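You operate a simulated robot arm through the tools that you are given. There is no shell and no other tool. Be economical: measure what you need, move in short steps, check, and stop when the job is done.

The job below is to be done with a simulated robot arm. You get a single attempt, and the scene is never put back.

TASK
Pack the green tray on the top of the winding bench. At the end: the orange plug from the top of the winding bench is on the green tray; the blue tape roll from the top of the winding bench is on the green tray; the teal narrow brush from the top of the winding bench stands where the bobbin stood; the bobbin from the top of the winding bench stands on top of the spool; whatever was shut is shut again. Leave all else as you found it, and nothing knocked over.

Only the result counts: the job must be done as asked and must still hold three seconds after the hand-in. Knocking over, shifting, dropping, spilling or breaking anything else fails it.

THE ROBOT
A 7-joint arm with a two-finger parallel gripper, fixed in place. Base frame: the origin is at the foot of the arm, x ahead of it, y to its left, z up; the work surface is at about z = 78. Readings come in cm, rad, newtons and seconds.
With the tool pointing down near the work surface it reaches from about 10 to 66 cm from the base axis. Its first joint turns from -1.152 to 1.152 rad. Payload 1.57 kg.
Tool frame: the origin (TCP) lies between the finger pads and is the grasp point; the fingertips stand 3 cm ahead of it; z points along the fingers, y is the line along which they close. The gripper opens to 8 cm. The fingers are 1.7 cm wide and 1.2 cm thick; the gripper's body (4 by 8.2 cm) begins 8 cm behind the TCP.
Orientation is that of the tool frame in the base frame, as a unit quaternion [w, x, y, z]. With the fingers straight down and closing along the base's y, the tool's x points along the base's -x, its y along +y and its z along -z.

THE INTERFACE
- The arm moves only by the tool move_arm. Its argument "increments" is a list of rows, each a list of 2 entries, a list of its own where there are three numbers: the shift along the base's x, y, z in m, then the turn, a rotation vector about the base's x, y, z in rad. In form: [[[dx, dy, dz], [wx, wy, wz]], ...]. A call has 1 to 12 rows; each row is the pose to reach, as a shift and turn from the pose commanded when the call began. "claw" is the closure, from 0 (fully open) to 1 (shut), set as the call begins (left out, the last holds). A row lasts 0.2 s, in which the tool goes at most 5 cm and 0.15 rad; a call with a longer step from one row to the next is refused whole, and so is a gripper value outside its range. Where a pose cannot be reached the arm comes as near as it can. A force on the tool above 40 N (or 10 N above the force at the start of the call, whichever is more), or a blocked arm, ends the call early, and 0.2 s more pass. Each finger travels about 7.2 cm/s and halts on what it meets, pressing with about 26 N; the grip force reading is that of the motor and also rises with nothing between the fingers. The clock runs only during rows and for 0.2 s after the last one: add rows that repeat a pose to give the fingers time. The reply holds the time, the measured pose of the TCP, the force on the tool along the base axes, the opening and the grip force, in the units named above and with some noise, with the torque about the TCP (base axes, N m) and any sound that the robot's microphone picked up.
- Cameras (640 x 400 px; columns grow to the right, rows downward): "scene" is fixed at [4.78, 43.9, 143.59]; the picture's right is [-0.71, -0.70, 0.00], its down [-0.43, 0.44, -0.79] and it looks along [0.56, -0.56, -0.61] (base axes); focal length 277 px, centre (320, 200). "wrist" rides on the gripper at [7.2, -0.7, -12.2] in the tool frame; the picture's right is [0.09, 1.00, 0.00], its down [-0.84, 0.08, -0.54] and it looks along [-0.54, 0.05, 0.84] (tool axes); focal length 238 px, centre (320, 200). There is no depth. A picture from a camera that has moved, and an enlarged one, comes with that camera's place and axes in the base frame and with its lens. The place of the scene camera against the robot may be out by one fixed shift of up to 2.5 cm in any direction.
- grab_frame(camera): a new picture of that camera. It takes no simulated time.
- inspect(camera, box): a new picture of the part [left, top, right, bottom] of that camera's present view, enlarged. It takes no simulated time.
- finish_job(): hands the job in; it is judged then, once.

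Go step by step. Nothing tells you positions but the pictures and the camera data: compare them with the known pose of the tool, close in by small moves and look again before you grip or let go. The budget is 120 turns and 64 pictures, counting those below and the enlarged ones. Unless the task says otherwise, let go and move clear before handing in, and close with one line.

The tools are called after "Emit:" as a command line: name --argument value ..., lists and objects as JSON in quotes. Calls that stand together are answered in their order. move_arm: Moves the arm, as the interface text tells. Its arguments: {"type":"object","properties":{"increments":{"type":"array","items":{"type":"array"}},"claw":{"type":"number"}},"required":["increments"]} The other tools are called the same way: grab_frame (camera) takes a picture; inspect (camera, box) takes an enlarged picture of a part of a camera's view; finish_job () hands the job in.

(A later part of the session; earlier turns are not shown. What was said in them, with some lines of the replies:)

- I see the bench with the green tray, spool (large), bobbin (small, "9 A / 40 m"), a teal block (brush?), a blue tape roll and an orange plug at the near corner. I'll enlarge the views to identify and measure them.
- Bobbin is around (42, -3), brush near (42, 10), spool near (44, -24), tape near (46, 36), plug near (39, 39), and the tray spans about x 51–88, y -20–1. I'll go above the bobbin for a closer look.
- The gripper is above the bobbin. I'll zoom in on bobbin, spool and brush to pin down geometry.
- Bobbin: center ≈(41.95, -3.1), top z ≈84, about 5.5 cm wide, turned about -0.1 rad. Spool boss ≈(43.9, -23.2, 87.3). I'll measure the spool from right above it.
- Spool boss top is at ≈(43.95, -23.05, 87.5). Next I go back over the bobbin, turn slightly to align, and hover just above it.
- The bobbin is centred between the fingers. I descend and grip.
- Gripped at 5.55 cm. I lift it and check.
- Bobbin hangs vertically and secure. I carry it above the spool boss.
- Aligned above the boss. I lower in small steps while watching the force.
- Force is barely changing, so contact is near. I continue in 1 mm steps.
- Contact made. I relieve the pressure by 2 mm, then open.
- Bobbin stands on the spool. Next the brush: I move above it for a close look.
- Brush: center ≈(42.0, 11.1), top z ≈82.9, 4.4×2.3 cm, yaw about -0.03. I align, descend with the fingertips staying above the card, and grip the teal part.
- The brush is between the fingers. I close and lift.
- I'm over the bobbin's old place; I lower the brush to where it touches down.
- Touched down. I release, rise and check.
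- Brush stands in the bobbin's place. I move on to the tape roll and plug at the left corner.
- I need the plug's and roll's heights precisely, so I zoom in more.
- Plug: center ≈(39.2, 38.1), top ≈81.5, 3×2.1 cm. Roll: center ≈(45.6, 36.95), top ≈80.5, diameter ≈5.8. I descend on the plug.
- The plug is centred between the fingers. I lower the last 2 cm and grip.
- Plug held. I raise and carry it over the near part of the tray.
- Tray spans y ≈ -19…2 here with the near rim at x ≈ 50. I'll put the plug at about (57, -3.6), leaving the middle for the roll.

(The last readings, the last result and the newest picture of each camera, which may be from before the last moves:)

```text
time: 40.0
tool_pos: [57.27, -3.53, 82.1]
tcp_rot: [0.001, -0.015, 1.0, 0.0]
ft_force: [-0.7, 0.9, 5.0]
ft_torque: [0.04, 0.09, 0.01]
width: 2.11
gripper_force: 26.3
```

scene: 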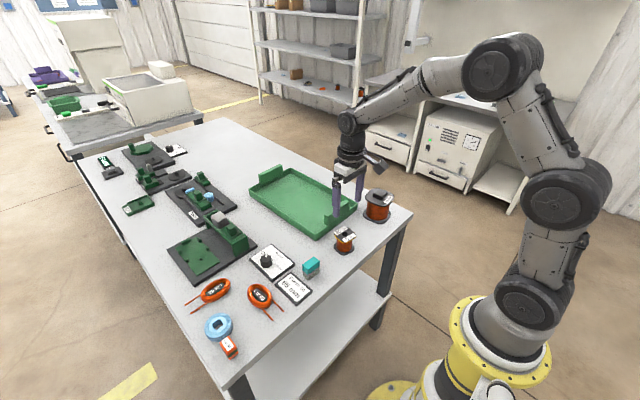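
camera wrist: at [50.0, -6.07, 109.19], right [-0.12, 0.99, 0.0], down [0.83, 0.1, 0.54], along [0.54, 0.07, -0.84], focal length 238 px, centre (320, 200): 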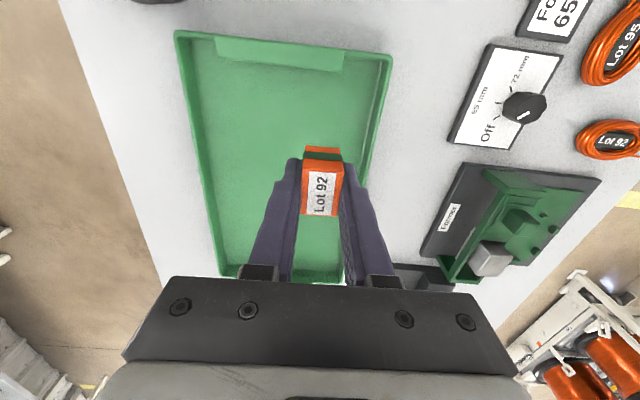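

Contact with the tray floor. I release and rise.

Emit:
move_arm --increments '[[[0, 0, 0], [0, 0, 0]], [[0, 0, 0], [0, 0, 0]], [[0, 0, 0], [0, 0, 0]]]' --claw 0.5

Emit:
move_arm --increments '[[[0, 0, 0.03], [0, 0, 0]], [[0, 0, 0.07], [0, 0, 0]], [[0, 0, 0.11], [0, 0, 0]], [[0, 0, 0.15], [0, 0, 0]], [[0, 0, 0.15], [0, 0, 0]]]'

Emit:
grab_frame --camera "wrist"

```text
time: 40.8
tool_pos: [57.05, -3.45, 82.15]
tcp_rot: [0.0, -0.015, 1.0, 0.0]
ft_force: [0.2, -0.2, -0.3]
ft_torque: [0.0, 0.03, -0.01]
width: 4.01
gripper_force: 0.1
```

```text
time: 42.0
tool_pos: [57.28, -3.24, 96.98]
tcp_rot: [-0.001, -0.016, 1.0, 0.0]
ft_force: [0.2, -0.4, 0.0]
ft_torque: [-0.02, -0.01, 0.0]
width: 3.99
gripper_force: 0.0
```

```text
26 pictures are left
camera wrist: at [50.19, -4.21, 109.27], right [-0.12, 0.99, 0.0], down [0.83, 0.1, 0.54], along [0.54, 0.07, -0.84], focal length 238 px, centre (320, 200)
```

wrist: 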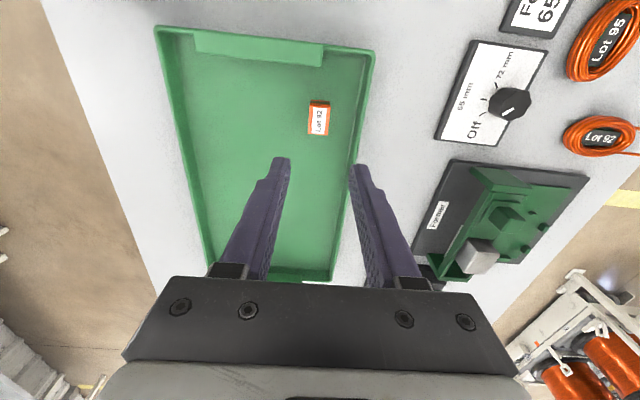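

Plug rests on the tray. Now over to the tape roll.

Emit:
move_arm --increments '[[[-0.02, 0.04, 0], [0, 0, -0.03]], [[-0.04, 0.08, 0], [0, 0, -0.03]], [[-0.06, 0.12, 0], [0, 0, -0.03]], [[-0.075, 0.165, 0], [0, 0, -0.03]], [[-0.085, 0.21, 0], [0, 0, -0.03]], [[-0.095, 0.255, 0], [0, 0, -0.03]], [[-0.105, 0.3, 0], [0, 0, -0.03]], [[-0.112, 0.345, 0], [0, 0, -0.03]], [[-0.116, 0.385, 0], [0, 0, -0.03]], [[-0.116, 0.404, -0.03], [0, 0, -0.03]], [[-0.116, 0.404, -0.05], [0, 0, -0.03]], [[-0.116, 0.404, -0.05], [0, 0, -0.03]]]' --claw 0

Emit:
grab_frame --camera "wrist"

Emit:
inspect --camera "wrist" --box '[250, 100, 390, 220]'

```text
time: 44.6
tool_pos: [45.59, 36.99, 91.88]
tcp_rot: [0.0, 0.001, 1.0, 0.0]
ft_force: [0.4, 0.6, 0.3]
ft_torque: [0.02, 0.05, 0.0]
width: 7.99
gripper_force: 0.1
```

```text
25 pictures are left
camera wrist: at [38.45, 36.3, 104.17], right [-0.09, 1.0, 0.0], down [0.84, 0.08, 0.54], along [0.54, 0.05, -0.84], focal length 238 px, centre (320, 200)
```

wrist: 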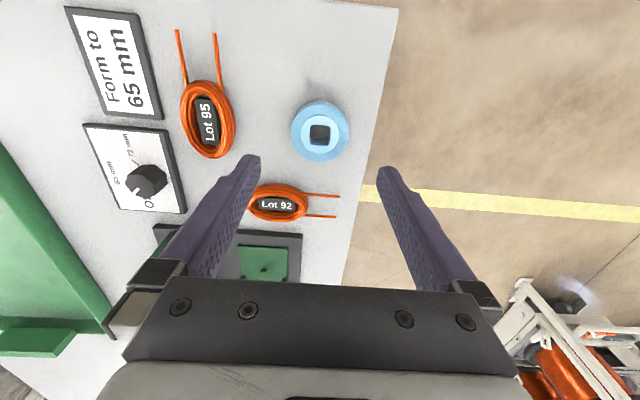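

```text
3.33 times, centred on (320, 160) of wrist
camera zoom: at [38.45, 36.3, 104.17], right [-0.09, 1.0, 0.0], down [0.84, 0.08, 0.54], along [0.54, 0.05, -0.84], focal length 794 px, centre (320, 333)
```

zoom: 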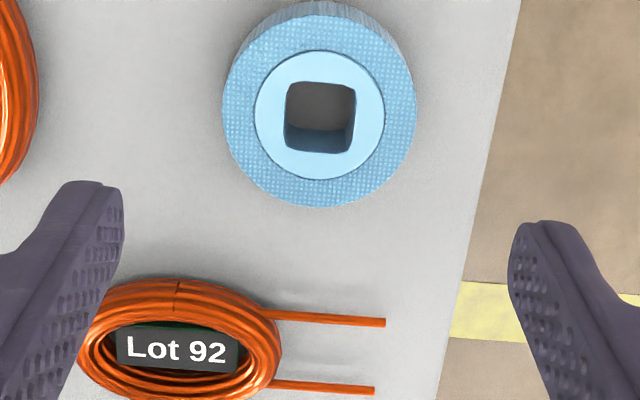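

Roll center ≈(45.8, 36.97), clear of the coils. I descend and grip.

Emit:
move_arm --increments '[[[0.002, 0, -0.04], [0, 0, 0]], [[0.002, 0, -0.08], [0, 0, 0]], [[0.002, 0, -0.1], [0, 0, 0]], [[0.002, 0, -0.104], [0, 0, 0]], [[0.002, 0, -0.104], [0, 0, 0]]]'

Emit:
move_arm --increments '[[[0, 0, 0], [0, 0, 0]], [[0, 0, 0], [0, 0, 0]], [[0, 0, 0], [0, 0, 0]]]' --claw 1

Emit:
move_arm --increments '[[[0, 0, 0.03], [0, 0, 0]], [[0, 0, 0.07], [0, 0, 0]], [[0, 0, 0.11], [0, 0, 0]], [[0, 0, 0.15], [0, 0, 0]], [[0, 0, 0.15], [0, 0, 0]]]'

Emit:
grab_frame --camera "wrist"

```text
time: 45.8
tool_pos: [45.83, 36.79, 81.64]
tcp_rot: [0.001, 0.0, 1.0, 0.001]
ft_force: [1.2, 0.0, -0.3]
ft_torque: [0.0, 0.03, 0.01]
width: 7.98
gripper_force: 0.1
```

```text
time: 46.6
tool_pos: [45.78, 36.92, 81.68]
tcp_rot: [0.001, -0.001, 1.0, 0.0]
ft_force: [-0.3, -0.5, 0.3]
ft_torque: [-0.02, 0.0, -0.02]
width: 5.87
gripper_force: 26.2
```

```text
time: 47.8
tool_pos: [45.73, 36.88, 96.51]
tcp_rot: [0.0, 0.0, 1.0, 0.0]
ft_force: [-0.2, 0.5, 0.5]
ft_torque: [0.01, -0.01, -0.02]
width: 5.83
gripper_force: 26.1
```

```text
23 pictures are left
camera wrist: at [38.68, 36.23, 108.8], right [-0.09, 1.0, 0.0], down [0.84, 0.08, 0.54], along [0.54, 0.05, -0.84], focal length 238 px, centre (320, 200)
```

wrist: 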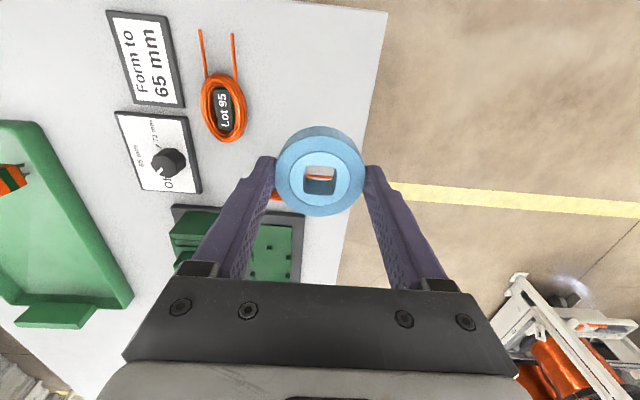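

Roll held. I carry it over the tray to about (59, -12).

Emit:
move_arm --increments '[[[0.008, -0.044, 0.01], [0, 0, 0]], [[0.016, -0.088, 0.01], [0, 0, 0]], [[0.024, -0.132, 0.01], [0, 0, 0]], [[0.032, -0.176, 0.01], [0, 0, 0]], [[0.044, -0.22, 0.01], [0, 0, 0]], [[0.056, -0.264, 0.01], [0, 0, 0]], [[0.07, -0.306, 0.01], [0, 0, 0]], [[0.084, -0.348, 0.01], [0, 0, 0]], [[0.1, -0.39, 0.01], [0, 0, 0]], [[0.116, -0.432, 0.01], [0, 0, 0]], [[0.13, -0.474, 0.01], [0, 0, 0]], [[0.132, -0.492, 0.01], [0, 0, 0]]]'

Emit:
grab_frame --camera "wrist"

```text
time: 50.4
tool_pos: [58.89, -12.32, 97.73]
tcp_rot: [0.001, 0.001, 1.0, 0.0]
ft_force: [0.4, -0.9, -0.2]
ft_torque: [0.0, 0.01, 0.02]
width: 5.84
gripper_force: 25.9
```

```text
22 pictures are left
camera wrist: at [51.81, -13.05, 109.98], right [-0.09, 1.0, 0.0], down [0.84, 0.08, 0.54], along [0.54, 0.05, -0.84], focal length 238 px, centre (320, 200)
```

wrist: 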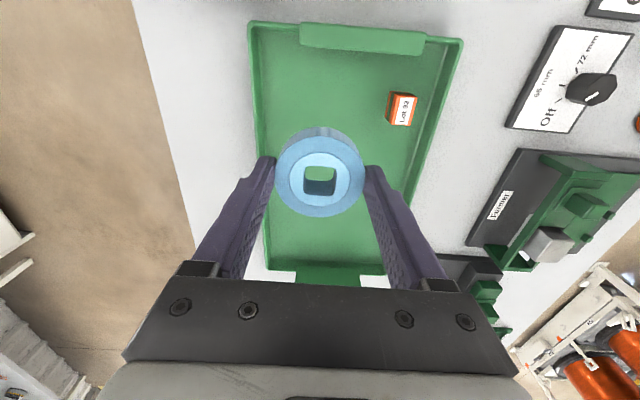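

Good clearance on both sides. I lower the roll.

Emit:
move_arm --increments '[[[0, 0, -0.04], [0, 0, 0]], [[0, 0, -0.08], [0, 0, 0]], [[0, 0, -0.12], [0, 0, 0]], [[0, 0, -0.145], [0, 0, 0]], [[0, 0, -0.152], [0, 0, 0]], [[0, 0, -0.152], [0, 0, 0]]]'

Emit:
move_arm --increments '[[[0, 0, -0.001], [0, 0, 0]], [[0, 0, -0.002], [0, 0, 0]]]'

Emit:
move_arm --increments '[[[0, 0, -0.001], [0, 0, 0]], [[0, 0, -0.0015], [0, 0, 0]]]'

```text
time: 51.8
tool_pos: [58.97, -12.19, 82.57]
tcp_rot: [0.0, -0.001, 1.0, 0.0]
ft_force: [-0.1, -0.4, -0.7]
ft_torque: [0.0, 0.0, 0.03]
width: 5.87
gripper_force: 26.6
```

```text
time: 52.4
tool_pos: [58.99, -12.21, 82.24]
tcp_rot: [0.0, 0.0, 1.0, 0.001]
ft_force: [0.2, -1.0, 0.8]
ft_torque: [0.0, 0.0, 0.02]
width: 5.84
gripper_force: 25.8
```

```text
time: 53.0
tool_pos: [59.06, -12.07, 82.26]
tcp_rot: [0.0, 0.0, 1.0, 0.0]
ft_force: [-0.8, -0.2, 3.6]
ft_torque: [-0.06, 0.09, 0.02]
width: 5.85
gripper_force: 25.6
```

Touched the tray floor. I release, rise and check everything.

Emit:
move_arm --increments '[[[0, 0, 0], [0, 0, 0]], [[0, 0, 0], [0, 0, 0]], [[0, 0, 0], [0, 0, 0]]]' --claw 0

Emit:
move_arm --increments '[[[0, 0, 0.03], [0, 0, 0]], [[0, 0, 0.08], [0, 0, 0]], [[0, 0, 0.13], [0, 0, 0]], [[0, 0, 0.18], [0, 0, 0]], [[0, 0, 0.22], [0, 0, 0]], [[0, 0, 0.22], [0, 0, 0]]]'

Emit:
grab_frame --camera "wrist"

Emit:
grab_frame --camera "scene"

Emit:
inspect --camera "scene" --box '[230, 150, 420, 290]'

```text
time: 53.8
tool_pos: [58.98, -12.21, 82.19]
tcp_rot: [-0.001, 0.0, 1.0, 0.0]
ft_force: [-0.3, 0.3, -0.5]
ft_torque: [0.02, 0.0, 0.0]
width: 8.03
gripper_force: 0.0
```

```text
time: 55.2
tool_pos: [58.84, -12.13, 104.09]
tcp_rot: [0.001, 0.0, 1.0, 0.0]
ft_force: [-0.7, -0.9, 0.3]
ft_torque: [0.04, -0.03, 0.02]
width: 7.97
gripper_force: 0.0
```

```text
21 pictures are left
camera wrist: at [51.84, -12.78, 116.23], right [-0.09, 1.0, 0.0], down [0.84, 0.08, 0.54], along [0.54, 0.05, -0.84], focal length 238 px, centre (320, 200)
```

wrist: 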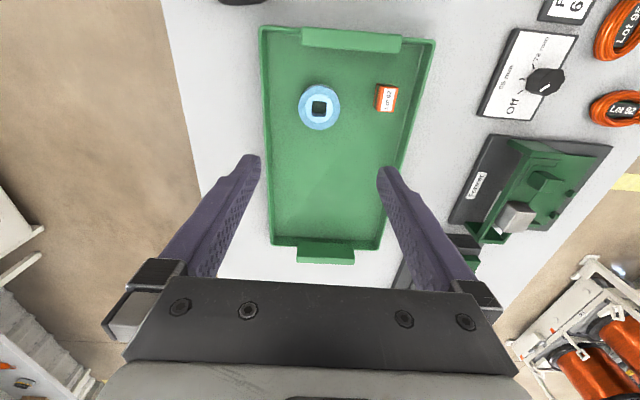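

```text
20 pictures are left
```

scene: 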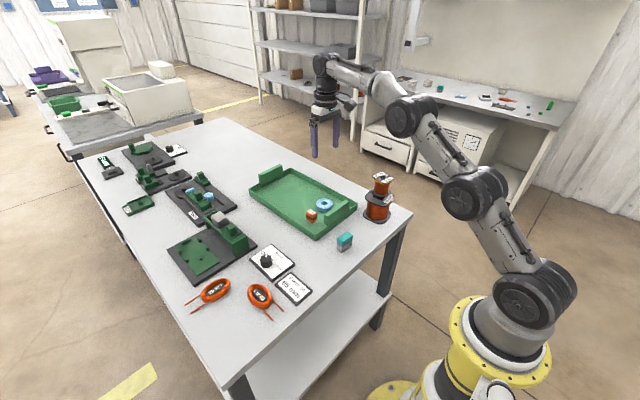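

```text
2.86 times, centred on (325, 220) of scene
camera zoom: at [4.78, 43.9, 143.59], right [-0.71, -0.7, 0.0], down [-0.43, 0.44, -0.79], along [0.56, -0.56, -0.61], focal length 792 px, centre (306, 143)
```

zoom: 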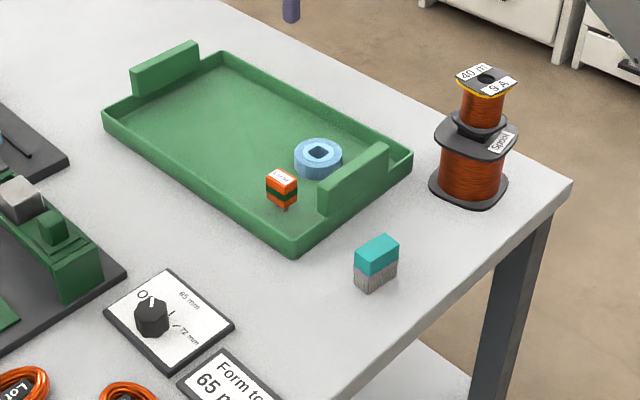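

All four items are in place, nothing else has shifted, and I never opened anything, so there is nothing to shut. The gripper is clear, so I'm handing in.

Emit:
finish_job

```text
The job is handed in.
```

The job is handed in: the plug and tape roll are on the green tray, the brush stands where the bobbin stood, and the bobbin stands on the spool.
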